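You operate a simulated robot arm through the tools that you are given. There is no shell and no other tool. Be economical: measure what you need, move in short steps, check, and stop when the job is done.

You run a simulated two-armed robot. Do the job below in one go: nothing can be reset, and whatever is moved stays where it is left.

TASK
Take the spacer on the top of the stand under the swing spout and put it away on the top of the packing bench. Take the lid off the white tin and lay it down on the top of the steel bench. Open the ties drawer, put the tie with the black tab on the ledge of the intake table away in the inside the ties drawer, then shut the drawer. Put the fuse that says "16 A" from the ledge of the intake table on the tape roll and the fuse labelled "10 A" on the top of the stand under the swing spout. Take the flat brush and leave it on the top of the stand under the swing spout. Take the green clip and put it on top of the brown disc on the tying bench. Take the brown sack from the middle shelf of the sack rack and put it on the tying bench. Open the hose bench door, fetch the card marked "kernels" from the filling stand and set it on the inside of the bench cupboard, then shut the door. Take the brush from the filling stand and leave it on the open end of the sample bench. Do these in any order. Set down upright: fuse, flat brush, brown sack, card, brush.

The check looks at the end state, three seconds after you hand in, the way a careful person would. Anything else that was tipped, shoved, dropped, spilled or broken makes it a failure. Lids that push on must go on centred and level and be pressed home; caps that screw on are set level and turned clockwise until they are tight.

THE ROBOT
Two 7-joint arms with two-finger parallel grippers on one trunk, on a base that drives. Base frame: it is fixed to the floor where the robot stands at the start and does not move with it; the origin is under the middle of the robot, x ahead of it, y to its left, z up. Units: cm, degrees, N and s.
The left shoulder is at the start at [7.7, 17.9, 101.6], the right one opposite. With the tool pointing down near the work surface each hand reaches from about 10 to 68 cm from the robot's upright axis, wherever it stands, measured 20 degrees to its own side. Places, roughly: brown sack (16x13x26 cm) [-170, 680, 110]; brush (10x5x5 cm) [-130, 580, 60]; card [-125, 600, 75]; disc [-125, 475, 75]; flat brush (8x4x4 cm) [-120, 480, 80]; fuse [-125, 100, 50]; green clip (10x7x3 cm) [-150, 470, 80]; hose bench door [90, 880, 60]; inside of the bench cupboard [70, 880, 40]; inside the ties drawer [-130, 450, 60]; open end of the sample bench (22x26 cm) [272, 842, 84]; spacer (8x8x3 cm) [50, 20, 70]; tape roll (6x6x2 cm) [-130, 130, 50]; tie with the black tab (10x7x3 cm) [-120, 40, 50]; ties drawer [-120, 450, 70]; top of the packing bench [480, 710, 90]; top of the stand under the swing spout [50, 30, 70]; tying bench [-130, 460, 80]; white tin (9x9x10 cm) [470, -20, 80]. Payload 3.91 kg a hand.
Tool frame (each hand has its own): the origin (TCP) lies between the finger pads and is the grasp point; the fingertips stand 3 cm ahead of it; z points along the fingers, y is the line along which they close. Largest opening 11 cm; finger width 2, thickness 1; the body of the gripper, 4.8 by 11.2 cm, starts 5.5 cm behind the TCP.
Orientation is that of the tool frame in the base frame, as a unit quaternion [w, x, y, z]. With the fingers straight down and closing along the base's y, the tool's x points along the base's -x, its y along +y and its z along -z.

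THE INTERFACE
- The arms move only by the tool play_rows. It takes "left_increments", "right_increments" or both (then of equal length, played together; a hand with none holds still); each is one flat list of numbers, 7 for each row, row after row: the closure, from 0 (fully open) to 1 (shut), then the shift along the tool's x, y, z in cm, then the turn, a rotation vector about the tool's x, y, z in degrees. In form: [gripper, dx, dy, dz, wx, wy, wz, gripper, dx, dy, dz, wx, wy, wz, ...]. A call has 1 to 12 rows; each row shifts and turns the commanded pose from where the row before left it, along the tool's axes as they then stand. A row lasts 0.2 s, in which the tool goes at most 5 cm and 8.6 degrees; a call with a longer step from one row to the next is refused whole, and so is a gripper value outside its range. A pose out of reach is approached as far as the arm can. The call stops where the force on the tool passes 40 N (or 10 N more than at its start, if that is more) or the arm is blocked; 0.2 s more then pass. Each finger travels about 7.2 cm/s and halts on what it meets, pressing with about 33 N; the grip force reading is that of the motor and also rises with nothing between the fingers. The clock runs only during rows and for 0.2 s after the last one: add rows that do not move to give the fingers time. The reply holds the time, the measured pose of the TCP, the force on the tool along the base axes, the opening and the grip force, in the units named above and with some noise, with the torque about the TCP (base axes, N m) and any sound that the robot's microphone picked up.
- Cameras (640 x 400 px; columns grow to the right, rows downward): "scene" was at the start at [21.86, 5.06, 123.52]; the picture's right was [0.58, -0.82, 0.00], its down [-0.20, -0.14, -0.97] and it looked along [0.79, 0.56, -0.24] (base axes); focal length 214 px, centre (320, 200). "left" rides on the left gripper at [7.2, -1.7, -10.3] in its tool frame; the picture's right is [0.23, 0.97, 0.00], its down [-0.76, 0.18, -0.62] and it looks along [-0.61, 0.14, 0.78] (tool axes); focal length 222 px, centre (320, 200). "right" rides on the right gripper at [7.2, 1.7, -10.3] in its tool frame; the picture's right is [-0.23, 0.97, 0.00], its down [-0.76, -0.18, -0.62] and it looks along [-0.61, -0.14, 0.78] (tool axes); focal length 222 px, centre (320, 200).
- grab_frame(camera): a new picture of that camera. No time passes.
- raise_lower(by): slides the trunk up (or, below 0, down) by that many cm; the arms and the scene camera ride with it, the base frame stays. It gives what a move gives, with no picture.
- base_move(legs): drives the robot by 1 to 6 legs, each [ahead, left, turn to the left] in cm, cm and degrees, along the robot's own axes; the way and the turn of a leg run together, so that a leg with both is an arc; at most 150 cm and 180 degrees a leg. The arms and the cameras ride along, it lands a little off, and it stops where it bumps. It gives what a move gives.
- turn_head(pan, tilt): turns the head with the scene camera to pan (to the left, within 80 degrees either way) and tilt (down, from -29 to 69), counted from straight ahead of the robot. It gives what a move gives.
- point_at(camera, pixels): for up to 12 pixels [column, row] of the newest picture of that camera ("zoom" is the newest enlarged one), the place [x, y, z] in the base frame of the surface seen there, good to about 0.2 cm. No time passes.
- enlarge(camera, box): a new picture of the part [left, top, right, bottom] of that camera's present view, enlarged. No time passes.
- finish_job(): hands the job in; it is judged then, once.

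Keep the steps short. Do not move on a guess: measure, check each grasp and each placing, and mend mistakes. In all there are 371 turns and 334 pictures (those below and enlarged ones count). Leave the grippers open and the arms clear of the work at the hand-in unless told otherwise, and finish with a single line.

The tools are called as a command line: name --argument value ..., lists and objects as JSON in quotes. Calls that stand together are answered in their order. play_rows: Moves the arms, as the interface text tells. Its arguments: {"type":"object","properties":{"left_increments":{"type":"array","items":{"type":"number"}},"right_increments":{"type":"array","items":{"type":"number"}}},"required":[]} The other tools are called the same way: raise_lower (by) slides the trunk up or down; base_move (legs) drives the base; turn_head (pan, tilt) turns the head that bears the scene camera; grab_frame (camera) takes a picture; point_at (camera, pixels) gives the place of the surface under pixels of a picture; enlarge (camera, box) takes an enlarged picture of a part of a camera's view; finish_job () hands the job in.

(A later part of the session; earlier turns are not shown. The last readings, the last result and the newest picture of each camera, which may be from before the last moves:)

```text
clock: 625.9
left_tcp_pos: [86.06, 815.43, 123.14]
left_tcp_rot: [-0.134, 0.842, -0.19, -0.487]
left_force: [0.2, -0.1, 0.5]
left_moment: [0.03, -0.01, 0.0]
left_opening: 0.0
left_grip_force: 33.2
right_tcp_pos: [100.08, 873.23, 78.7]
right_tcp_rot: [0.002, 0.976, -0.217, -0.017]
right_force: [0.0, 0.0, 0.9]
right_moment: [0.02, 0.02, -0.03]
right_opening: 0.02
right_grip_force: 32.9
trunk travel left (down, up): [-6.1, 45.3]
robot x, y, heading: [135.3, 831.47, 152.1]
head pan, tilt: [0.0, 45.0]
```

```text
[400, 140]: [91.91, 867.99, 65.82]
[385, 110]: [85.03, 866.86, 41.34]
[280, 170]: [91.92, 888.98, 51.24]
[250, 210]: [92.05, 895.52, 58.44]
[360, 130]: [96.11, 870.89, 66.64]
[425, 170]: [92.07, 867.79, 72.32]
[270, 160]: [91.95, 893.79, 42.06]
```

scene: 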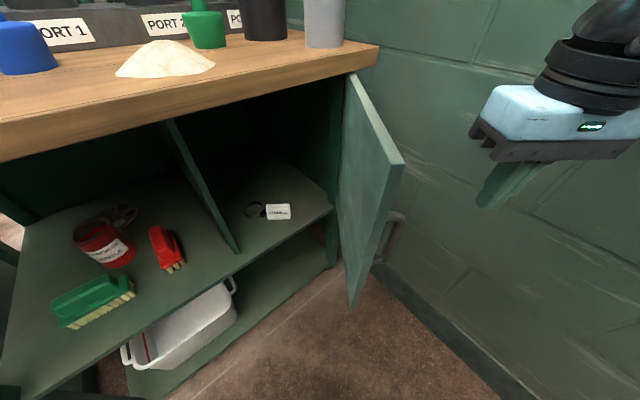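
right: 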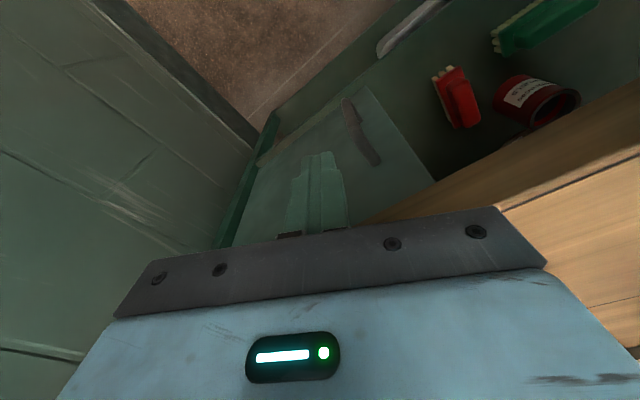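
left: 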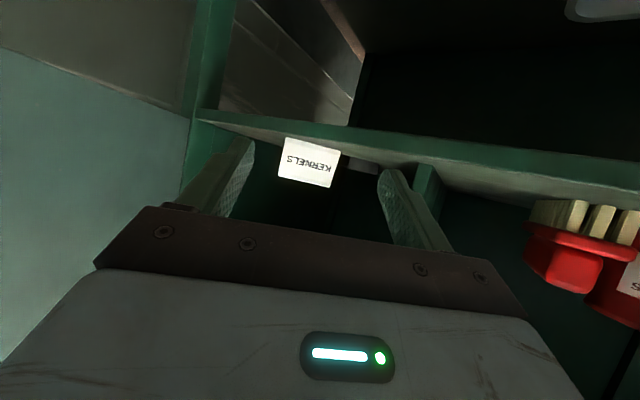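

The door is fully shut (face x≈92 everywhere). I lift the trunk, back away, straighten the left hand, and go back toward the filling stand.

raise_lower --by 22

base_move --legs '[[-26, 0, 0]]'

play_rows --left_increments '[0.3, 0, 0, 0, 0, 8.57, 0, 0.3, 0, 0, 0, 0, 8.57, 0, 0.3, 0, 0, 0, 0, 8.57, 0, 0.3, 0, 0, 0, 0, 8.57, 0, 0.3, 0, 0, 0, 0, 8.57, 0, 0.3, 0, 0, 0, 0, 8.57, 0, 0.3, 0, 0, 0, 0, 8.57, 0, 0.3, 0, -3, 4, 0, 0, 0, 0.3, 0, -3, 4, 0, 0, 0, 0.3, 0, -3, 4, 0, 0, 0]' --right_increments '[0.3, 2, 0, 0, 0, 0, 0, 0.3, 2, 0, 0, 0, 0, 0, 0.3, 2, 0, 0, 0, 0, 0, 0.3, 2, 0, 0, 0, 0, 0.3, 2, 0, 0, 0, 0, 0, 0.3, 0, 0, 0, 0, 0, 0, 0.3, 0, 0, 0, 0, 0, 0, 0.3, 0, 0, 0, 0, 0, 0, 0.3, 0, 0, 0, 0, 0, 0, 0.3, 0, 0, 0, 0, 0, 0, 0]'

base_move --legs '[[0, 0, 59], [0, 0, 59], [150, 0, 0], [150, 0, 0], [45, 0, 0]]'

```text
clock: 628.2
left_tcp_pos: [85.86, 815.4, 145.21]
left_tcp_rot: [-0.135, 0.842, -0.191, -0.486]
left_force: [-1.2, -1.4, 0.8]
left_moment: [-0.02, -0.02, 0.0]
left_opening: 0.0
left_grip_force: 33.2
right_tcp_pos: [100.01, 873.33, 100.59]
right_tcp_rot: [0.003, 0.976, -0.217, -0.016]
right_force: [0.4, -0.5, -0.2]
right_moment: [0.0, 0.01, -0.01]
right_opening: 0.0
right_grip_force: 32.7
trunk travel left (down, up): [-28.1, 23.3]
robot x, y, heading: [135.31, 831.32, 152.3]
head pan, tilt: [0.0, 45.0]
```

```text
clock: 630.1
left_tcp_pos: [108.89, 803.15, 145.24]
left_tcp_rot: [-0.134, 0.842, -0.19, -0.487]
left_force: [-0.2, 0.2, 0.3]
left_moment: [-0.03, 0.02, -0.03]
left_opening: 0.0
left_grip_force: 32.9
right_tcp_pos: [122.97, 861.07, 100.71]
right_tcp_rot: [0.002, 0.976, -0.217, -0.017]
right_force: [0.1, -0.6, -0.1]
right_moment: [0.01, -0.01, 0.03]
right_opening: 0.01
right_grip_force: 32.9
trunk travel left (down, up): [-28.1, 23.3]
robot x, y, heading: [158.27, 818.94, 152.2]
head pan, tilt: [0.0, 45.0]
```

```text
refused: 2 is not a number from 0 to 1
```

```text
clock: 652.2
left_tcp_pos: [195.68, 436.13, 145.24]
left_tcp_rot: [0.344, 0.603, 0.618, -0.37]
left_force: [0.4, 0.5, -0.3]
left_moment: [-0.01, -0.01, -0.07]
left_opening: 0.0
left_grip_force: 33.1
right_tcp_pos: [137.85, 422.48, 100.66]
right_tcp_rot: [0.016, 0.695, 0.719, -0.008]
right_force: [-0.3, 0.4, 0.6]
right_moment: [-0.01, 0.0, 0.0]
right_opening: 0.0
right_grip_force: 33.4
trunk travel left (down, up): [-28.1, 23.3]
robot x, y, heading: [159.24, 472.98, -91.2]
head pan, tilt: [0.0, 45.0]
```

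The drive went well; I repeat the arm rows correctly and go on west and north.

play_rows --left_increments '[0.3, 0, 0, 0, 0, 8.57, 0, 0.3, 0, 0, 0, 0, 8.57, 0, 0.3, 0, 0, 0, 0, 8.57, 0, 0.3, 0, 0, 0, 0, 8.57, 0, 0.3, 0, 0, 0, 0, 8.57, 0, 0.3, 0, 0, 0, 0, 8.57, 0, 0.3, 0, 0, 0, 0, 8.57, 0, 0.3, 0, -2, 4, 0, 0, 0, 0.3, 0, -2, 4, 0, 0, 0, 0.3, 0, -2, 4, 0, 0, 0]' --right_increments '[0.3, 1.5, -1.5, 0, 0, 0, 0, 0.3, 1.5, -1.5, 0, 0, 0, 0, 0.3, 1.5, -1.5, 0, 0, 0, 0, 0.3, 1.5, -1.5, 0, 0, 0, 0, 0.3, 1.5, -1.5, 0, 0, 0, 0, 0.3, 1.5, 0, 0, 0, 0, 0, 0.3, 0, 0, 0, 0, 0, 0, 0.3, 0, 0, 0, 0, 0, 0, 0.3, 0, 0, 0, 0, 0, 0, 0.3, 0, 0, 0, 0, 0, 0]'

base_move --legs '[[25, 0, 0], [0, 0, -88.8], [150, 0, 0], [46, 0, 0], [0, -150, 0]]'

grab_frame --camera "scene"

```text
clock: 654.4
left_tcp_pos: [188.87, 436.95, 115.85]
left_tcp_rot: [-0.011, 0.705, 0.709, -0.017]
left_force: [-0.2, 0.3, -0.1]
left_moment: [-0.01, 0.04, 0.02]
left_opening: 7.68
left_grip_force: 0.1
left hand out of reach, approached as far as the arm can: row 3, 4, 5, 6, 7
right_tcp_pos: [130.09, 431.12, 100.34]
right_tcp_rot: [0.017, 0.695, 0.719, -0.006]
right_force: [0.4, 0.0, 0.2]
right_moment: [-0.02, -0.01, 0.0]
right_opening: 7.71
right_grip_force: 0.0
trunk travel left (down, up): [-28.1, 23.3]
robot x, y, heading: [158.66, 472.77, -90.9]
head pan, tilt: [0.0, 45.0]
```

```text
clock: 682.2
left_tcp_pos: [-78.91, 557.18, 115.84]
left_tcp_rot: [-0.021, 0.999, 0.037, -0.006]
left_force: [0.1, -0.3, 0.4]
left_moment: [0.01, -0.02, -0.01]
left_opening: 7.68
left_grip_force: 0.0
right_tcp_pos: [-88.77, 615.4, 100.28]
right_tcp_rot: [0.006, 0.999, 0.051, -0.016]
right_force: [0.9, -1.1, -0.9]
right_moment: [-0.02, -0.01, 0.0]
right_opening: 7.71
right_grip_force: 0.1
trunk travel left (down, up): [-28.1, 23.3]
robot x, y, heading: [-45.3, 589.1, -177.1]
head pan, tilt: [0.0, 45.0]
```

```text
64 pictures are left
```

scene: 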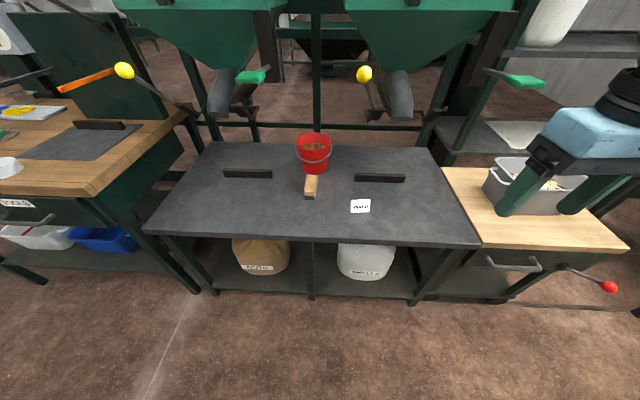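

I lower the trunk 24, bring the right hand inward 15, and line up with the brush (left 18, ahead 22).

raise_lower --by -24

play_rows --right_increments '[0.3, 0, 4, 0, 0, 1.8, 0, 0.3, 0, 4, 0, 0, 0, 0, 0.3, 0, 4, 0, 0, 0, 0, 0.3, 0, 3, 0, 0, 0, 0]'

base_move --legs '[[0, 18, -2.9], [22, 0, 0]]'

grab_frame --camera "right"

```text
clock: 684.7
left_tcp_pos: [-79.05, 557.0, 91.63]
left_tcp_rot: [-0.021, 0.999, 0.036, -0.006]
left_force: [-1.3, -0.4, 0.4]
left_moment: [-0.01, -0.02, -0.03]
left_opening: 7.7
left_grip_force: 0.0
right_tcp_pos: [-88.82, 615.36, 76.36]
right_tcp_rot: [0.008, 0.999, 0.052, -0.015]
right_force: [0.4, 0.1, -0.2]
right_moment: [-0.01, 0.02, -0.02]
right_opening: 7.68
right_grip_force: 0.0
trunk travel left (down, up): [-4.1, 47.3]
robot x, y, heading: [-44.91, 589.83, -177.1]
head pan, tilt: [0.0, 45.0]
```

```text
clock: 685.7
left_tcp_pos: [-78.97, 556.89, 91.76]
left_tcp_rot: [-0.02, 0.999, 0.036, -0.006]
left_force: [-0.5, 0.6, 0.3]
left_moment: [0.03, 0.02, -0.01]
left_opening: 7.71
left_grip_force: 0.1
right_tcp_pos: [-87.4, 600.35, 76.45]
right_tcp_rot: [0.006, 0.999, 0.052, 0.001]
right_force: [-0.3, -0.1, 1.0]
right_moment: [0.01, -0.01, 0.03]
right_opening: 7.7
right_grip_force: 0.1
trunk travel left (down, up): [-4.1, 47.3]
robot x, y, heading: [-44.73, 589.3, -176.9]
head pan, tilt: [0.0, 45.0]
```

```text
clock: 689.2
left_tcp_pos: [-101.68, 540.06, 91.86]
left_tcp_rot: [-0.021, 1.0, 0.011, -0.006]
left_force: [-0.8, 0.4, -0.1]
left_moment: [0.01, 0.0, 0.02]
left_opening: 7.69
left_grip_force: 0.1
right_tcp_pos: [-107.83, 583.74, 76.42]
right_tcp_rot: [0.005, 1.0, 0.028, 0.0]
right_force: [-0.7, -0.5, 0.4]
right_moment: [0.0, -0.04, 0.0]
right_opening: 7.72
right_grip_force: 0.2
trunk travel left (down, up): [-4.1, 47.3]
robot x, y, heading: [-66.06, 570.39, -179.8]
head pan, tilt: [0.0, 45.0]
```

```text
63 pictures are left
```

right: 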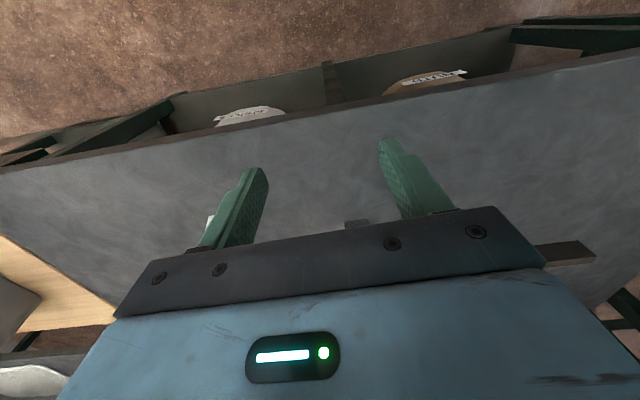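

I go 20 forward over the brush and check.

play_rows --right_increments '[0.3, -4, 0.5, 0, 0, 0, 0, 0.3, -4, 0.5, 0, 0, 0, 0, 0.3, -4, 0.5, 0, 0, 0, 0, 0.3, -4, 0.2, 0, 0, 0, 0, 0.3, -4, 0, 0, 0, 0, 0]'

grab_frame --camera "right"

point_at --camera "right" --pixels '[[320, 100], [320, 130], [300, 110], [340, 110], [320, 80], [330, 150], [310, 90], [320, 60]]'

```text
clock: 690.4
left_tcp_pos: [-101.48, 540.04, 91.92]
left_tcp_rot: [-0.021, 1.0, 0.012, -0.006]
left_force: [-1.1, 0.5, -0.1]
left_moment: [-0.02, -0.02, -0.02]
left_opening: 7.74
left_grip_force: 0.0
right_tcp_pos: [-120.28, 583.36, 76.55]
right_tcp_rot: [0.006, 1.0, 0.027, 0.001]
right_force: [0.2, 0.5, 0.1]
right_moment: [0.03, 0.02, -0.02]
right_opening: 7.68
right_grip_force: 0.0
right hand out of reach, approached as far as the arm can: row 3, 4, 5
trunk travel left (down, up): [-4.1, 47.3]
robot x, y, heading: [-66.13, 570.53, -179.5]
head pan, tilt: [0.0, 45.0]
```

```text
62 pictures are left
```

right: 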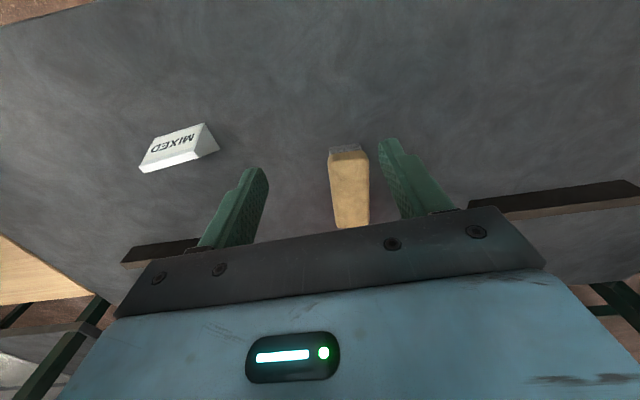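

```text
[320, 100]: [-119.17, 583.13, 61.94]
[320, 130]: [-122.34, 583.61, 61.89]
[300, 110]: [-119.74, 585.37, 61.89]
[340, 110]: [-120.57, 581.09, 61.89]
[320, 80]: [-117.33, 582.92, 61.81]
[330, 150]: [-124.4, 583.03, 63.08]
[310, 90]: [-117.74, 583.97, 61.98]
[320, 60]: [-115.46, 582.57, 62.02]
```

point_at --camera "right" --pixels '[[348, 160], [352, 190], [352, 220], [330, 190], [372, 190]]'

base_move --legs '[[8, 0, 0]]'

```text
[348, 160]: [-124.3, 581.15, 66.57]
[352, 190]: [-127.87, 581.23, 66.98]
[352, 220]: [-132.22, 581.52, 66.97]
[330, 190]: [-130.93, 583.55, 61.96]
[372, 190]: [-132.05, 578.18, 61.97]
```

```text
clock: 691.4
left_tcp_pos: [-105.13, 539.84, 92.08]
left_tcp_rot: [-0.02, 1.0, 0.011, -0.007]
left_force: [0.4, -0.5, 0.2]
left_moment: [0.01, 0.02, -0.01]
left_opening: 7.68
left_grip_force: 0.1
right_tcp_pos: [-123.77, 583.57, 76.85]
right_tcp_rot: [0.005, 1.0, 0.025, -0.002]
right_force: [0.2, -0.5, 0.0]
right_moment: [0.04, -0.01, 0.03]
right_opening: 7.72
right_grip_force: 0.1
trunk travel left (down, up): [-4.1, 47.3]
robot x, y, heading: [-70.01, 570.53, -179.9]
head pan, tilt: [0.0, 45.0]
stopped in leg 1: the robot was blocked; the commanded pose is now the measured one
```

The base touches something at x=-70, so I stop there. I reach forward and down with the arm: to about [-127,581.3,65.8].

play_rows --right_increments '[0.3, 0, 1.2, 3, 0, 0, -3, 0.3, -1.5, 1.1, 3, 0, 0, 0, 0.3, -2, 0, 2.5, 0, 0, 0, 0.3, -1, 0, 2.3, 0, 0, 0]'

enlarge --camera "right" --box '[200, 80, 480, 255]'

```text
clock: 692.4
left_tcp_pos: [-105.21, 539.88, 92.14]
left_tcp_rot: [-0.02, 1.0, 0.012, -0.008]
left_force: [0.2, 1.0, -0.1]
left_moment: [-0.03, -0.03, -0.01]
left_opening: 7.73
left_grip_force: 0.1
right_tcp_pos: [-128.09, 584.04, 69.74]
right_tcp_rot: [0.012, 0.998, 0.053, -0.008]
right_force: [0.7, 2.5, 13.8]
right_moment: [-0.48, -0.21, 0.13]
right_opening: 7.6
right_grip_force: 0.1
right hand out of reach, approached as far as the arm can: row 1, 2, 3
trunk travel left (down, up): [-4.1, 47.3]
robot x, y, heading: [-70.13, 570.32, -179.8]
head pan, tilt: [0.0, 45.0]
stopped in row 4 (right hand): the force on the tool passed its limit at 63 N (the readings are from after the stop); the commanded pose is now the measured one
```

```text
2.29 times, centred on (340, 168) of right
```

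zoom: 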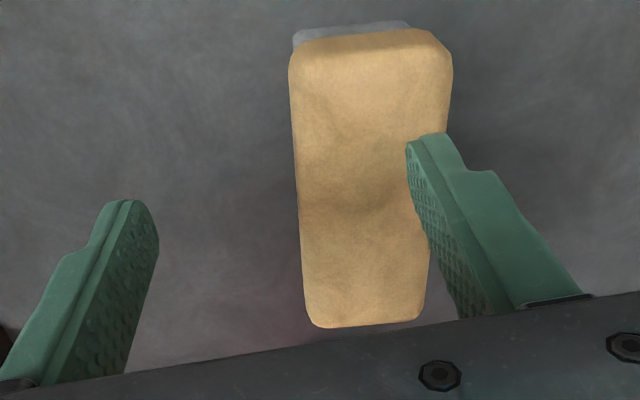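

The finger touched the brush's top; the hand is ~2.7 too far right. I raise 4, shift the base left 2.8, and lower again.

play_rows --right_increments '[0.2, 0, 0, -3, 0, 0, 5, 0.2, 0, 0, -1, 0, 0, 0]'

base_move --legs '[[0, 2.8, 0]]'

enlarge --camera "right" --box '[200, 80, 480, 255]'

point_at --camera "zoom" --pixels '[[320, 120], [320, 200], [320, 280], [370, 200], [280, 200]]'

```text
clock: 693.0
left_tcp_pos: [-105.24, 540.0, 92.04]
left_tcp_rot: [-0.021, 1.0, 0.011, -0.007]
left_force: [0.1, -0.8, -0.5]
left_moment: [-0.01, 0.03, 0.0]
left_opening: 7.71
left_grip_force: 0.1
right_tcp_pos: [-128.1, 584.7, 73.7]
right_tcp_rot: [0.012, 1.0, 0.01, -0.007]
right_force: [-0.8, -0.6, -0.2]
right_moment: [0.0, -0.02, -0.01]
right_opening: 8.78
right_grip_force: 0.0
right hand out of reach, approached as far as the arm can: row 1
trunk travel left (down, up): [-4.1, 47.3]
robot x, y, heading: [-70.52, 571.14, -179.6]
head pan, tilt: [0.0, 45.0]
```

```text
clock: 693.9
left_tcp_pos: [-105.81, 537.26, 91.91]
left_tcp_rot: [-0.021, 1.0, 0.012, -0.005]
left_force: [-0.1, -0.4, -0.3]
left_moment: [0.03, -0.03, -0.03]
left_opening: 7.69
left_grip_force: 0.0
right_tcp_pos: [-128.66, 581.98, 73.57]
right_tcp_rot: [0.012, 1.0, 0.01, -0.003]
right_force: [0.4, 0.7, -0.1]
right_moment: [0.0, 0.04, 0.02]
right_opening: 8.81
right_grip_force: 0.1
trunk travel left (down, up): [-4.1, 47.3]
robot x, y, heading: [-70.66, 567.5, -179.6]
head pan, tilt: [0.0, 45.0]
```

```text
2.29 times, centred on (340, 168) of right
```

zoom: 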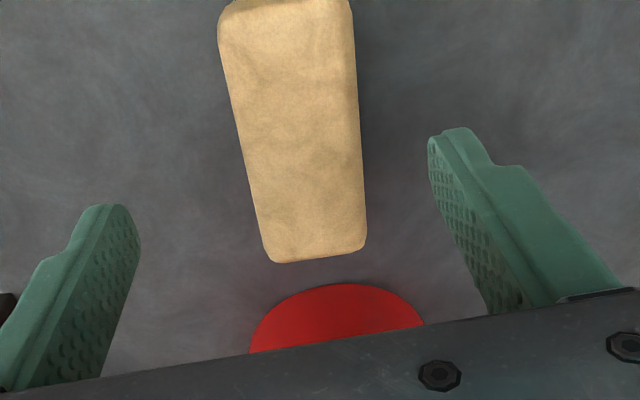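

```text
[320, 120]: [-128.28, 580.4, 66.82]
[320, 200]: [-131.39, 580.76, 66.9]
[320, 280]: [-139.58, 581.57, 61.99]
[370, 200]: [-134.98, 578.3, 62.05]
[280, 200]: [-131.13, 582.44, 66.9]
```

Centred now. I lower 7.8 and close.

play_rows --right_increments '[0.2, 0, 0, 3, 0, 0, 0, 0.2, 0, 0, 3, 0, 0, 0, 0.2, 0, 0, 1.7, 0, 0, 0, 1, 0, 0, 0, 0, 0, 0, 1, 0, 0, 0, 0, 0, 0, 1, 0, 0, 0, 0, 0, 0, 1, 0, 0, -3, 0, 0, 0, 1, 0, 0, -3, 0, 0, 0]'

enlarge --camera "right" --box '[200, 80, 480, 255]'

```text
clock: 695.7
left_tcp_pos: [-105.99, 537.31, 91.9]
left_tcp_rot: [-0.021, 1.0, 0.012, -0.004]
left_force: [0.5, 0.1, 0.9]
left_moment: [-0.02, 0.04, 0.05]
left_opening: 7.7
left_grip_force: 0.0
right_tcp_pos: [-128.75, 582.11, 71.66]
right_tcp_rot: [0.011, 1.0, 0.009, -0.004]
right_force: [0.2, -0.5, -1.4]
right_moment: [-0.02, 0.01, 0.01]
right_opening: 4.34
right_grip_force: 33.6
trunk travel left (down, up): [-4.1, 47.3]
robot x, y, heading: [-70.57, 568.04, -179.7]
head pan, tilt: [0.0, 45.0]
```

```text
2.29 times, centred on (340, 168) of right
```

zoom: 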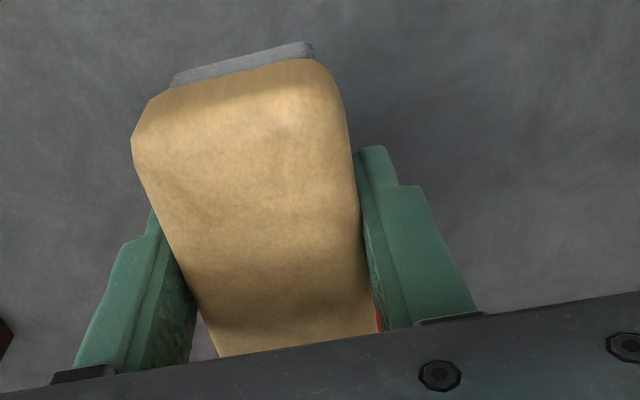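

The brush is held (4.34). I lift it, back off, raise the trunk, and go to the spacer on the tying bench.

play_rows --right_increments '[1, 0, 0, -4, 0, 0, 0, 1, 0, 0, -3, 0, 0, 0]'

base_move --legs '[[-30, 0, 0]]'

raise_lower --by 24

base_move --legs '[[0, 50, 0], [24, 0, 0]]'

grab_frame --camera "left"

```text
clock: 696.3
left_tcp_pos: [-105.98, 536.75, 91.7]
left_tcp_rot: [-0.023, 1.0, 0.014, -0.002]
left_force: [0.4, -0.1, -1.1]
left_moment: [0.0, 0.02, 0.01]
left_opening: 7.68
left_grip_force: 0.1
right_tcp_pos: [-128.83, 582.71, 78.33]
right_tcp_rot: [0.005, 1.0, 0.017, 0.003]
right_force: [-0.3, 1.1, -0.4]
right_moment: [0.0, 0.0, 0.02]
right_opening: 4.34
right_grip_force: 33.1
right hand out of reach, approached as far as the arm can: row 1, 2
trunk travel left (down, up): [-4.1, 47.3]
robot x, y, heading: [-70.22, 567.5, -179.6]
head pan, tilt: [0.0, 45.0]
```

```text
clock: 698.4
left_tcp_pos: [-76.06, 537.46, 91.78]
left_tcp_rot: [-0.021, 1.0, 0.011, -0.002]
left_force: [-1.0, 0.0, -1.0]
left_moment: [0.03, -0.02, 0.03]
left_opening: 7.68
left_grip_force: 0.0
right_tcp_pos: [-98.77, 583.92, 78.83]
right_tcp_rot: [0.011, 1.0, 0.008, -0.003]
right_force: [0.4, 1.2, -0.4]
right_moment: [0.01, 0.01, 0.01]
right_opening: 4.35
right_grip_force: 33.1
trunk travel left (down, up): [-4.1, 47.3]
robot x, y, heading: [-40.24, 567.89, -179.6]
head pan, tilt: [0.0, 45.0]
```

```text
clock: 700.9
left_tcp_pos: [-75.98, 537.39, 115.77]
left_tcp_rot: [-0.021, 1.0, 0.011, -0.001]
left_force: [0.5, 0.3, 0.0]
left_moment: [0.0, -0.03, -0.04]
left_opening: 7.69
left_grip_force: 0.1
right_tcp_pos: [-91.02, 583.93, 113.4]
right_tcp_rot: [0.013, 0.994, 0.007, -0.112]
right_force: [-0.1, 0.4, -1.0]
right_moment: [0.01, -0.01, 0.01]
right_opening: 4.35
right_grip_force: 33.5
trunk travel left (down, up): [-28.1, 23.3]
robot x, y, heading: [-40.09, 568.04, -179.8]
head pan, tilt: [0.0, 45.0]
```

```text
clock: 707.2
left_tcp_pos: [-99.51, 486.91, 115.66]
left_tcp_rot: [-0.021, 1.0, 0.008, -0.003]
left_force: [-0.3, 0.5, 0.3]
left_moment: [0.0, -0.03, 0.0]
left_opening: 7.71
left_grip_force: 0.0
right_tcp_pos: [-114.52, 533.46, 113.52]
right_tcp_rot: [0.014, 0.993, 0.006, -0.113]
right_force: [0.5, 0.4, -0.6]
right_moment: [0.0, -0.01, 0.01]
right_opening: 4.34
right_grip_force: 33.1
trunk travel left (down, up): [-28.1, 23.3]
robot x, y, heading: [-63.56, 517.28, 180.0]
head pan, tilt: [0.0, 45.0]
```

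```text
58 pictures are left
```

left: 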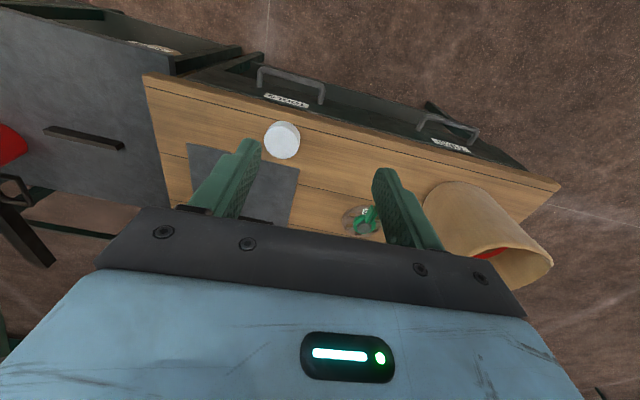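

Sack and clip are fine. I move the left hand above the spacer and level the right hand.

play_rows --left_increments '[0, -3.4, -1.6, 3, 0, 0, 0, 0, -3.4, -1.6, 3, 0, 0, 0, 0, -3.5, -1.5, 3, 0, 0, 0, 0, -3.5, -1.5, 3, 0, 0, 0, 0, 0, 0, 4, 0, 0, 0, 0, 0, 0, 4, 0, 0, 0]' --right_increments '[1, 0, 0, 0, 0, 6.5, 0, 1, 0, 0, 0, 0, 6.5, 0, 1, 0, 0, 0, 0, 0, 0, 1, 0, 0, 0, 0, 0, 0, 1, 0, 0, 0, 0, 0, 0, 1, 0, 0, 0, 0, 0, 0]'

grab_frame --camera "left"

point_at --camera "left" --pixels '[[320, 110], [290, 110], [350, 110], [320, 80], [320, 140]]'

```text
clock: 708.6
left_tcp_pos: [-113.61, 493.72, 95.78]
left_tcp_rot: [-0.021, 1.0, 0.008, -0.003]
left_force: [-0.9, -0.1, 0.4]
left_moment: [-0.02, -0.02, 0.01]
left_opening: 11.01
left_grip_force: 0.0
right_tcp_pos: [-114.1, 536.37, 113.1]
right_tcp_rot: [0.012, 1.0, 0.006, 0.001]
right_force: [-0.3, 0.1, -0.7]
right_moment: [0.01, -0.03, -0.03]
right_opening: 4.35
right_grip_force: 33.0
right hand out of reach, approached as far as the arm can: row 1, 2
trunk travel left (down, up): [-28.1, 23.3]
robot x, y, heading: [-63.74, 517.46, 179.7]
head pan, tilt: [0.0, 45.0]
```

```text
57 pictures are left
```

left: 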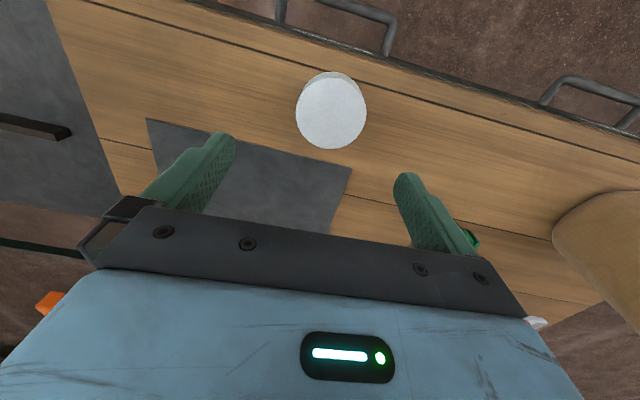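

```text
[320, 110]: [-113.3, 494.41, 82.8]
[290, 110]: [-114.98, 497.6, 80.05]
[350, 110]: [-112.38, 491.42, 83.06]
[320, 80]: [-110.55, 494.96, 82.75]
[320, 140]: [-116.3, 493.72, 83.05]
```

Aligned. I level the small roll, lower 11.3, close and lift.

play_rows --left_increments '[0, 0.3, 0.2, 4, 2.4, 0, 0, 0, 0, 0, 4, 0, 0, 0, 0, 0, 0, 3.2, 0, 0, 0, 1, 0, 0, 0, 0, 0, 0, 1, 0, 0, 0, 0, 0, 0, 1, 0, 0, 0, 0, 0, 0, 1, 0, 0, -4, 0, 0, 0, 1, 0, 0, -4.5, 0, 0, 0, 1, 0, 0, -4.5, 0, 0, 0]'

```text
clock: 710.6
left_tcp_pos: [-113.34, 493.29, 98.16]
left_tcp_rot: [-0.042, 0.999, 0.009, -0.003]
left_force: [0.6, 0.3, -3.4]
left_moment: [-0.03, 0.01, -0.01]
left_opening: 7.11
left_grip_force: 32.9
right_tcp_pos: [-113.91, 536.37, 113.09]
right_tcp_rot: [0.012, 1.0, 0.007, 0.0]
right_force: [-1.0, -0.4, -1.1]
right_moment: [0.02, -0.02, 0.02]
right_opening: 4.37
right_grip_force: 33.0
trunk travel left (down, up): [-28.1, 23.3]
robot x, y, heading: [-63.89, 517.42, 179.7]
head pan, tilt: [0.0, 45.0]
```

The spacer is held (7.11). I travel: back, south 80, turn round, east 190, turn north.

base_move --legs '[[-28, 0, 0], [0, 80, 0], [0, 0, 180], [150, 0, 0], [42, 0, 0], [0, 0, 90]]'

base_move --legs '[[150, 0, 0], [120, 0, 0]]'

turn_head --pan -55 --tilt 25

grab_frame --camera "scene"

```text
clock: 739.9
left_tcp_pos: [133.72, 483.66, 97.98]
left_tcp_rot: [0.032, -0.701, 0.712, -0.028]
left_force: [-0.3, -0.7, -2.1]
left_moment: [-0.03, 0.0, 0.02]
left_opening: 7.05
left_grip_force: 33.2
right_tcp_pos: [176.78, 482.94, 113.19]
right_tcp_rot: [-0.009, -0.701, 0.713, 0.008]
right_force: [0.6, -0.1, -1.4]
right_moment: [0.02, 0.0, -0.02]
right_opening: 4.36
right_grip_force: 33.3
trunk travel left (down, up): [-28.1, 23.3]
robot x, y, heading: [156.03, 433.34, 88.3]
head pan, tilt: [0.0, 45.0]
```

```text
clock: 753.0
left_tcp_pos: [138.07, 754.56, 98.01]
left_tcp_rot: [-0.032, 0.71, -0.703, 0.028]
left_force: [-0.6, -0.4, -2.7]
left_moment: [-0.03, 0.01, 0.02]
left_opening: 7.03
left_grip_force: 32.6
right_tcp_pos: [181.13, 754.87, 113.22]
right_tcp_rot: [0.009, 0.71, -0.704, -0.008]
right_force: [0.1, -1.3, -0.3]
right_moment: [0.0, 0.02, 0.0]
right_opening: 4.4
right_grip_force: 33.5
trunk travel left (down, up): [-28.1, 23.3]
robot x, y, heading: [161.81, 704.96, 90.1]
head pan, tilt: [0.0, 45.0]
```

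```text
clock: 754.3
left_tcp_pos: [138.17, 754.56, 97.88]
left_tcp_rot: [-0.032, 0.71, -0.703, 0.027]
left_force: [-0.1, 0.6, -3.5]
left_moment: [-0.01, 0.01, 0.0]
left_opening: 7.04
left_grip_force: 33.3
right_tcp_pos: [181.2, 754.96, 113.18]
right_tcp_rot: [0.008, 0.71, -0.704, -0.008]
right_force: [-0.1, 0.1, -1.6]
right_moment: [-0.01, 0.01, 0.01]
right_opening: 4.34
right_grip_force: 33.1
trunk travel left (down, up): [-28.1, 23.3]
robot x, y, heading: [161.67, 704.77, 89.6]
head pan, tilt: [-55.0, 25.0]
```

```text
56 pictures are left
```

scene: 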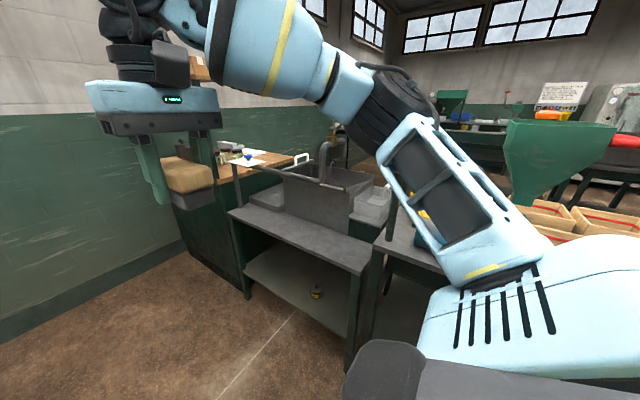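

I measure the wooden sample bench top near [272,842].

enlarge --camera "scene" --box '[150, 110, 390, 270]'

point_at --camera "zoom" --pixels '[[240, 130], [330, 125], [370, 118], [250, 115], [200, 110], [300, 145], [230, 165], [400, 150], [330, 240], [180, 130], [380, 105], [480, 180]]'

```text
2.50 times, centred on (270, 190) of scene
```

zoom: 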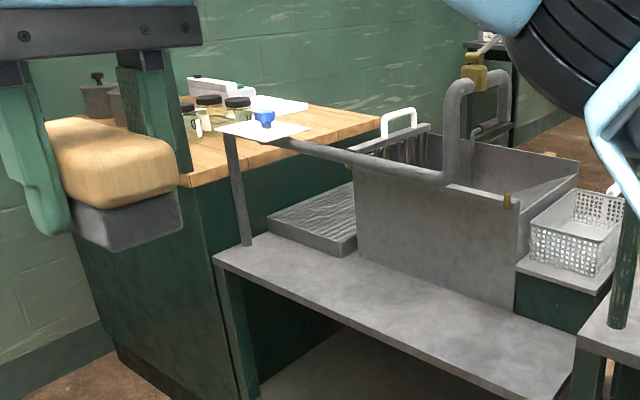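

```text
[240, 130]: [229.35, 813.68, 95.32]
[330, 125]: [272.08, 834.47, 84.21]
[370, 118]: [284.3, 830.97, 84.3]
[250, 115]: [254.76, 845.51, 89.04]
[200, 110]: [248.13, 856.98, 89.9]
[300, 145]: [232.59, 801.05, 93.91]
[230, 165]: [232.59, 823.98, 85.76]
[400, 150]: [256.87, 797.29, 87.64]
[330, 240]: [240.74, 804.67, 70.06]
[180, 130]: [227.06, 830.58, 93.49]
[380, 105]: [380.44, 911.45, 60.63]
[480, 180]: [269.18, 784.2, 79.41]
```

The free end (x≈272, y≈842) is reached better from the east side. I back south to y≈512, go east to x≈350, and look north.

base_move --legs '[[-150, 0, 0], [-42, 0, 0], [0, 0, -90], [150, 0, 0], [35, 0, 0], [0, 0, 90]]'

turn_head --pan 0 --tilt 15

grab_frame --camera "scene"

```text
clock: 780.6
left_tcp_pos: [327.5, 564.39, 98.04]
left_tcp_rot: [-0.033, 0.72, -0.692, 0.027]
left_force: [0.0, -0.3, -3.4]
left_moment: [0.0, 0.02, 0.02]
left_opening: 7.03
left_grip_force: 33.2
right_tcp_pos: [370.68, 565.97, 113.04]
right_tcp_rot: [0.009, 0.72, -0.694, -0.007]
right_force: [-0.2, 0.5, -1.1]
right_moment: [-0.03, 0.0, 0.02]
right_opening: 4.34
right_grip_force: 33.3
trunk travel left (down, up): [-28.1, 23.3]
robot x, y, heading: [352.89, 515.32, 91.4]
head pan, tilt: [-55.0, 25.0]
```

```text
clock: 781.9
left_tcp_pos: [327.64, 564.42, 98.06]
left_tcp_rot: [-0.032, 0.72, -0.692, 0.027]
left_force: [0.4, 0.1, -2.5]
left_moment: [-0.02, 0.01, 0.01]
left_opening: 7.07
left_grip_force: 33.2
right_tcp_pos: [370.56, 565.99, 113.02]
right_tcp_rot: [0.009, 0.72, -0.694, -0.008]
right_force: [0.0, -0.5, -1.1]
right_moment: [-0.02, -0.02, -0.02]
right_opening: 4.33
right_grip_force: 32.6
trunk travel left (down, up): [-28.1, 23.3]
robot x, y, heading: [352.95, 515.2, 91.4]
head pan, tilt: [0.0, 15.0]
```

```text
54 pictures are left
```

scene: 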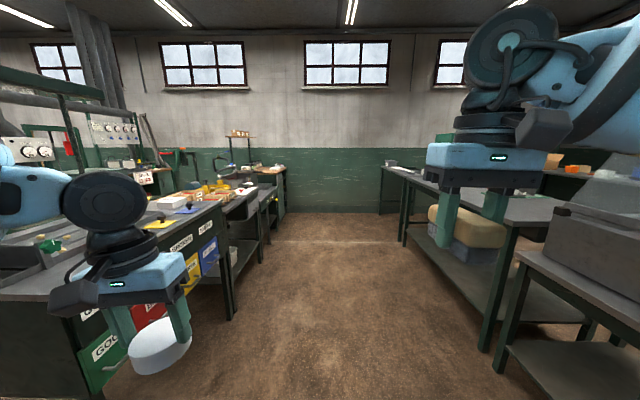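

A clear corridor leads to the sample bench's open end. I drive 308 north and turn left to face it.

base_move --legs '[[150, 0, -1.4], [150, 0, 0], [10, 0, 0], [0, 0, 90]]'

turn_head --pan -15 --tilt 35

grab_frame --camera "scene"

```text
clock: 800.9
left_tcp_pos: [301.0, 800.76, 98.01]
left_tcp_rot: [-0.043, 0.999, 0.013, -0.004]
left_force: [0.0, 0.2, -2.6]
left_moment: [-0.03, -0.01, 0.02]
left_opening: 7.03
left_grip_force: 33.7
right_tcp_pos: [299.96, 843.88, 113.17]
right_tcp_rot: [0.011, 1.0, 0.011, 0.001]
right_force: [1.1, 0.5, -0.5]
right_moment: [0.01, 0.0, 0.03]
right_opening: 4.39
right_grip_force: 33.1
trunk travel left (down, up): [-28.1, 23.3]
robot x, y, heading: [350.27, 825.13, -179.3]
head pan, tilt: [0.0, 15.0]
```

```text
clock: 801.7
left_tcp_pos: [301.14, 800.81, 98.04]
left_tcp_rot: [-0.042, 0.999, 0.013, -0.003]
left_force: [-0.1, 0.6, -3.6]
left_moment: [-0.03, -0.01, -0.02]
left_opening: 7.03
left_grip_force: 33.1
right_tcp_pos: [299.96, 843.81, 113.09]
right_tcp_rot: [0.012, 1.0, 0.011, 0.002]
right_force: [-1.3, 0.7, -1.2]
right_moment: [0.0, 0.01, -0.02]
right_opening: 4.35
right_grip_force: 33.6
trunk travel left (down, up): [-28.1, 23.3]
robot x, y, heading: [350.51, 825.16, -179.5]
head pan, tilt: [-15.0, 35.0]
```

```text
53 pictures are left
```

scene: 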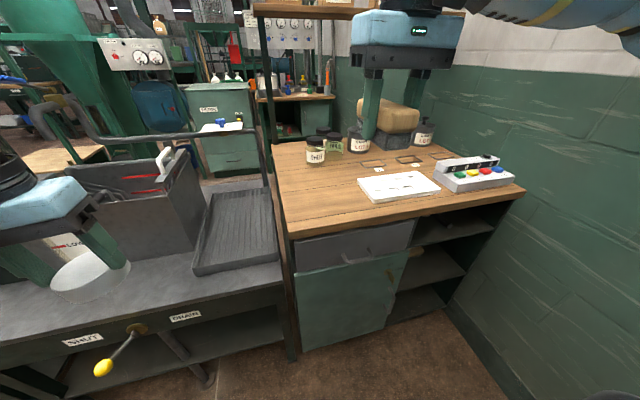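

I measure the free area on the wooden top.

point_at --camera "scene" --pixels '[[310, 200], [325, 185], [340, 205], [300, 170], [375, 195], [362, 180], [300, 225], [315, 160], [290, 200], [370, 160]]'

```text
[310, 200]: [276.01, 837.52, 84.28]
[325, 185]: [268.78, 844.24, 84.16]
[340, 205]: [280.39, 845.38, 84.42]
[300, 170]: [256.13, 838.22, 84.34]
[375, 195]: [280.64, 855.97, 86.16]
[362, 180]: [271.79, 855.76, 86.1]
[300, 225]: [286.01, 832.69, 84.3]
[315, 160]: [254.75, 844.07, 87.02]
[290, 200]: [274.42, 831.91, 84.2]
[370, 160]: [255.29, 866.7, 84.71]
```

Free spot around [274,841]. I lift/retract the left hand a little and drive 14 ahead.

play_rows --left_increments '[1, 3, 0, -3, 0, 0, 0, 1, 3, 0, -3, 0, 0, 0, 1, 3, 0, -3, 0, 0, 0]'

base_move --legs '[[14, 0, 0]]'

play_rows --right_increments '[1, -3, 0.6, 2.5, 0, 0, 0, 1, -3, 0.6, 2.5, 0, 0, 0, 1, -3, 0.6, 2.5, 0, 0, 0, 1, -3, 0.4, 2.5, 0, 0, 0, 1, 0, 0, 4.5, 0, 0, 0, 1, 0, 0, 4.5, 0, 0, 0]'

grab_frame --camera "scene"

```text
clock: 802.5
left_tcp_pos: [310.38, 800.06, 107.01]
left_tcp_rot: [-0.042, 0.999, 0.013, -0.002]
left_force: [0.2, 0.3, -3.2]
left_moment: [-0.04, -0.01, 0.02]
left_opening: 7.04
left_grip_force: 33.3
right_tcp_pos: [300.14, 843.86, 113.09]
right_tcp_rot: [0.011, 1.0, 0.011, 0.0]
right_force: [1.1, 1.0, -0.6]
right_moment: [0.01, 0.01, 0.01]
right_opening: 4.36
right_grip_force: 32.9
trunk travel left (down, up): [-28.1, 23.3]
robot x, y, heading: [350.62, 825.16, -179.4]
head pan, tilt: [-15.0, 35.0]
```

```text
clock: 803.8
left_tcp_pos: [296.03, 800.01, 106.88]
left_tcp_rot: [-0.042, 0.999, 0.013, -0.002]
left_force: [-0.7, 0.0, -3.9]
left_moment: [0.0, -0.03, -0.02]
left_opening: 7.05
left_grip_force: 33.2
right_tcp_pos: [285.88, 843.73, 113.01]
right_tcp_rot: [0.011, 1.0, 0.012, 0.002]
right_force: [0.9, 0.6, -1.4]
right_moment: [0.0, -0.03, -0.01]
right_opening: 4.35
right_grip_force: 32.8
trunk travel left (down, up): [-28.1, 23.3]
robot x, y, heading: [336.2, 825.37, -179.5]
head pan, tilt: [-15.0, 35.0]
```

```text
clock: 805.2
left_tcp_pos: [296.03, 799.94, 106.9]
left_tcp_rot: [-0.042, 0.999, 0.013, -0.002]
left_force: [0.6, 0.6, -2.7]
left_moment: [0.02, -0.04, -0.01]
left_opening: 7.04
left_grip_force: 32.8
right_tcp_pos: [279.13, 845.68, 93.41]
right_tcp_rot: [0.012, 1.0, 0.011, 0.001]
right_force: [0.2, 0.1, -1.4]
right_moment: [-0.01, 0.02, 0.0]
right_opening: 4.35
right_grip_force: 33.1
right hand out of reach, approached as far as the arm can: row 1, 2, 3, 4
trunk travel left (down, up): [-28.1, 23.3]
robot x, y, heading: [336.37, 825.04, -179.7]
head pan, tilt: [-15.0, 35.0]
```

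```text
52 pictures are left
```

scene: 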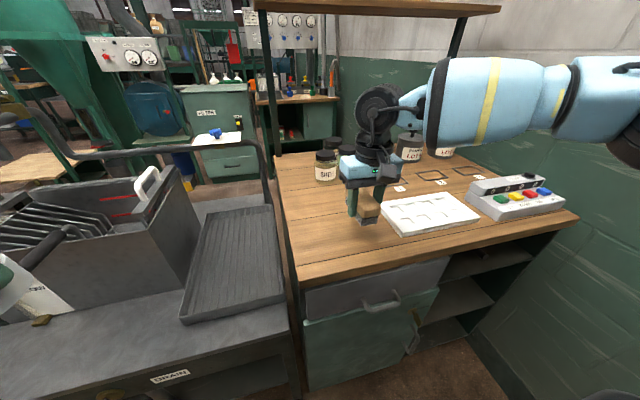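

I move the base 4.5 ahead and 3.5 left, then lower the brush.

base_move --legs '[[4.5, 3.5, 0]]'

play_rows --right_increments '[1, 0, 0, 3.5, 0, 0, 0, 1, 0, 0, 1.5, 0, 0, 0, 1, 0, 0, 0.4, 0, 0, 0, 1, 0, 0, 0.4, 0, 0, 0, 1, 0, 0, 0, 0, 0, 0]'

enlarge --camera "scene" --box '[280, 120, 480, 270]'

```text
clock: 806.2
left_tcp_pos: [291.71, 796.41, 106.84]
left_tcp_rot: [-0.042, 0.999, 0.013, -0.002]
left_force: [-0.9, 0.0, -3.5]
left_moment: [0.0, -0.03, 0.04]
left_opening: 7.02
left_grip_force: 32.8
right_tcp_pos: [274.55, 842.21, 93.58]
right_tcp_rot: [0.011, 1.0, 0.011, 0.001]
right_force: [0.1, 0.3, -1.4]
right_moment: [0.02, -0.02, -0.03]
right_opening: 4.35
right_grip_force: 33.3
trunk travel left (down, up): [-28.1, 23.3]
robot x, y, heading: [332.07, 822.06, -179.4]
head pan, tilt: [-15.0, 35.0]
```

```text
clock: 807.4
left_tcp_pos: [291.71, 796.46, 106.84]
left_tcp_rot: [-0.042, 0.999, 0.013, -0.003]
left_force: [1.5, -0.4, -3.7]
left_moment: [0.02, -0.01, 0.02]
left_opening: 7.05
left_grip_force: 32.9
right_tcp_pos: [274.68, 842.08, 87.8]
right_tcp_rot: [0.011, 1.0, 0.012, 0.001]
right_force: [-0.1, 0.2, -1.1]
right_moment: [0.0, -0.06, 0.0]
right_opening: 4.31
right_grip_force: 33.3
trunk travel left (down, up): [-28.1, 23.3]
robot x, y, heading: [332.09, 821.87, -179.6]
head pan, tilt: [-15.0, 35.0]
```

```text
2.67 times, centred on (380, 195) of scene
```

zoom: 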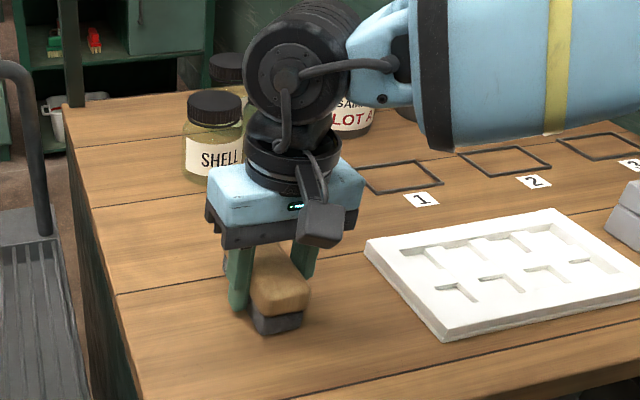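

I feel down a little more, then release and rise.

play_rows --right_increments '[1, 0, 0, 0.3, 0, 0, 0, 1, 0, 0, 0.3, 0, 0, 0, 1, 0, 0, 0, 0, 0, 0]'

play_rows --right_increments '[0.5, 0, 0, 0, 0, 0, 0, 0.3, 0, 0, 0, 0, 0, 0, 0.3, 0, 0, 0, 0, 0, 0, 0.3, 0, 0, -3, 0, 0, 0, 0.3, 0, 0, -4.5, 0, 0, 0, 0.3, 0, 0, -4.5, 0, 0, 0, 0.3, 0, 0, -4.5, 0, 0, 0]'

enlarge --camera "scene" --box '[280, 120, 480, 270]'

```text
clock: 808.2
left_tcp_pos: [291.83, 796.29, 107.06]
left_tcp_rot: [-0.042, 0.999, 0.013, -0.004]
left_force: [0.2, 0.3, -3.1]
left_moment: [0.01, -0.07, -0.01]
left_opening: 7.04
left_grip_force: 32.9
right_tcp_pos: [274.82, 842.07, 87.41]
right_tcp_rot: [0.013, 1.0, 0.012, -0.003]
right_force: [-2.8, 5.0, 32.6]
right_moment: [0.83, 0.16, 0.02]
right_opening: 4.39
right_grip_force: 33.1
trunk travel left (down, up): [-28.1, 23.3]
robot x, y, heading: [331.98, 821.65, -179.2]
head pan, tilt: [-15.0, 35.0]
```

```text
clock: 809.8
left_tcp_pos: [291.79, 796.49, 106.98]
left_tcp_rot: [-0.042, 0.999, 0.013, -0.004]
left_force: [-0.2, -0.8, -2.2]
left_moment: [0.0, -0.02, 0.01]
left_opening: 7.04
left_grip_force: 33.3
right_tcp_pos: [274.76, 842.26, 103.55]
right_tcp_rot: [0.011, 1.0, 0.012, 0.002]
right_force: [0.6, -0.7, -0.6]
right_moment: [0.0, 0.01, -0.02]
right_opening: 7.68
right_grip_force: 0.0
trunk travel left (down, up): [-28.1, 23.3]
robot x, y, heading: [332.03, 821.45, -179.4]
head pan, tilt: [-15.0, 35.0]
```

```text
2.67 times, centred on (380, 195) of scene
```

zoom: 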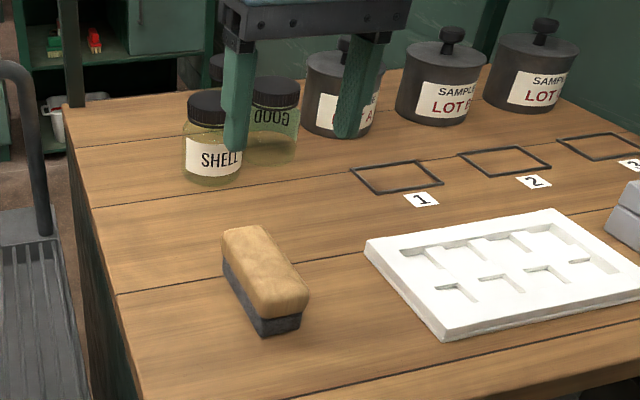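

The brush stands on the sample bench. Now the packing bench: I back 20, turn round to face +x, slide 105 south, and look.

base_move --legs '[[-22, 0, 0], [0, 0, 90], [0, 0, 90], [0, -100, 0]]'

turn_head --pan 0 --tilt 35

grab_frame --camera "scene"

```text
clock: 828.0
left_tcp_pos: [398.38, 748.49, 106.98]
left_tcp_rot: [0.004, -0.032, 0.999, -0.042]
left_force: [0.9, 0.3, -3.6]
left_moment: [0.05, 0.03, -0.02]
left_opening: 7.02
left_grip_force: 33.4
right_tcp_pos: [416.99, 703.29, 103.54]
right_tcp_rot: [-0.002, -0.03, 0.999, 0.011]
right_force: [-0.4, 0.1, 0.0]
right_moment: [0.0, -0.04, 0.03]
right_opening: 7.7
right_grip_force: 0.1
trunk travel left (down, up): [-28.1, 23.3]
robot x, y, heading: [359.37, 721.87, 2.6]
head pan, tilt: [-15.0, 35.0]
```

```text
clock: 828.7
left_tcp_pos: [398.51, 748.46, 106.91]
left_tcp_rot: [0.005, -0.031, 0.999, -0.043]
left_force: [0.7, -0.6, -2.7]
left_moment: [-0.02, 0.05, 0.0]
left_opening: 7.05
left_grip_force: 32.4
right_tcp_pos: [416.94, 703.31, 103.62]
right_tcp_rot: [-0.001, -0.031, 0.999, 0.012]
right_force: [-0.7, -0.2, 0.1]
right_moment: [0.0, 0.0, 0.0]
right_opening: 7.68
right_grip_force: 0.2
trunk travel left (down, up): [-28.1, 23.3]
robot x, y, heading: [359.4, 721.66, 2.3]
head pan, tilt: [0.0, 35.0]
```

```text
49 pictures are left
```

scene: 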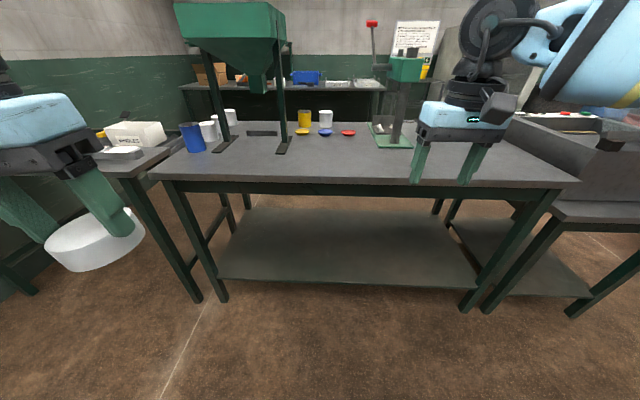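

I measure this bench's top.

point_at --camera "scene" --pixels '[[330, 165], [240, 165], [330, 140], [200, 165], [330, 182], [280, 145], [180, 165]]'

```text
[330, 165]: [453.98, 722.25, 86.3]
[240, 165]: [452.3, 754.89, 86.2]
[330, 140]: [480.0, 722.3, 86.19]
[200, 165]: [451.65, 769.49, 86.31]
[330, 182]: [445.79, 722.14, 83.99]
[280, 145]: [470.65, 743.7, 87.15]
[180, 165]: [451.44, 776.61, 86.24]
```

Top z 86.3, front edge x≈446: the packing bench. I drive 36 ahead and carry the spacer to about [456,742].

base_move --legs '[[36, 0, -2.4]]'

play_rows --left_increments '[1, -4, -1, 2, 0, 0, 0, 1, -4, -1, 2, 0, 0, 0, 1, -4, -1, 2, 0, 0, 0, 1, -4, -1, 2, 0, 0, 0, 1, -4, 0, 2, 0, 0, 0, 1, 0, 0, 4, 0, 0, 0]'

grab_frame --camera "scene"

```text
clock: 831.0
left_tcp_pos: [434.95, 747.42, 106.89]
left_tcp_rot: [0.002, -0.009, 0.999, -0.041]
left_force: [0.8, 0.2, -4.0]
left_moment: [0.03, 0.04, 0.0]
left_opening: 7.03
left_grip_force: 32.8
right_tcp_pos: [451.66, 701.51, 103.57]
right_tcp_rot: [-0.001, -0.007, 1.0, 0.011]
right_force: [0.9, 0.5, 0.4]
right_moment: [0.03, 0.02, -0.02]
right_opening: 7.7
right_grip_force: 0.0
trunk travel left (down, up): [-28.1, 23.3]
robot x, y, heading: [394.28, 722.53, 0.2]
head pan, tilt: [0.0, 35.0]
```

```text
clock: 832.4
left_tcp_pos: [455.11, 742.7, 93.45]
left_tcp_rot: [0.003, -0.009, 0.999, -0.041]
left_force: [-0.3, -0.3, -1.9]
left_moment: [0.03, -0.02, 0.0]
left_opening: 7.03
left_grip_force: 33.2
right_tcp_pos: [451.47, 701.53, 103.59]
right_tcp_rot: [0.001, -0.008, 1.0, 0.012]
right_force: [-0.4, -0.5, -0.7]
right_moment: [-0.01, -0.01, -0.04]
right_opening: 7.71
right_grip_force: 0.1
trunk travel left (down, up): [-28.1, 23.3]
robot x, y, heading: [394.59, 722.5, 0.0]
head pan, tilt: [0.0, 35.0]
```

```text
48 pictures are left
```

scene: 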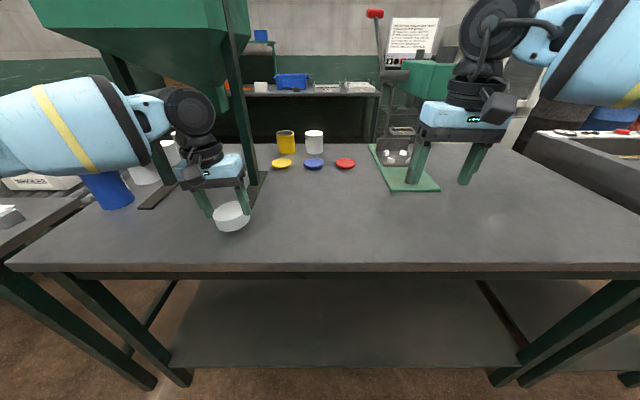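

Free spot. I lower and feel for the surface.

play_rows --left_increments '[1, 0, 0, 1.8, 0, 0, 0, 1, 0, 0, 0.5, 0, 0, 0, 1, 0, 0, 0.4, 0, 0, 0, 1, 0, 0, 0.4, 0, 0, 0, 1, 0, 0, 0, 0, 0, 0]'

```text
clock: 833.6
left_tcp_pos: [455.19, 742.32, 90.88]
left_tcp_rot: [0.006, -0.01, 0.999, -0.042]
left_force: [4.2, 5.0, 28.6]
left_moment: [0.68, -0.29, -0.02]
left_opening: 7.11
left_grip_force: 32.9
right_tcp_pos: [451.47, 701.55, 103.72]
right_tcp_rot: [0.0, -0.007, 1.0, 0.012]
right_force: [-0.9, -0.9, -0.1]
right_moment: [0.02, 0.01, -0.02]
right_opening: 7.71
right_grip_force: 0.1
trunk travel left (down, up): [-28.1, 23.3]
robot x, y, heading: [394.86, 722.39, -0.1]
head pan, tilt: [0.0, 35.0]
```

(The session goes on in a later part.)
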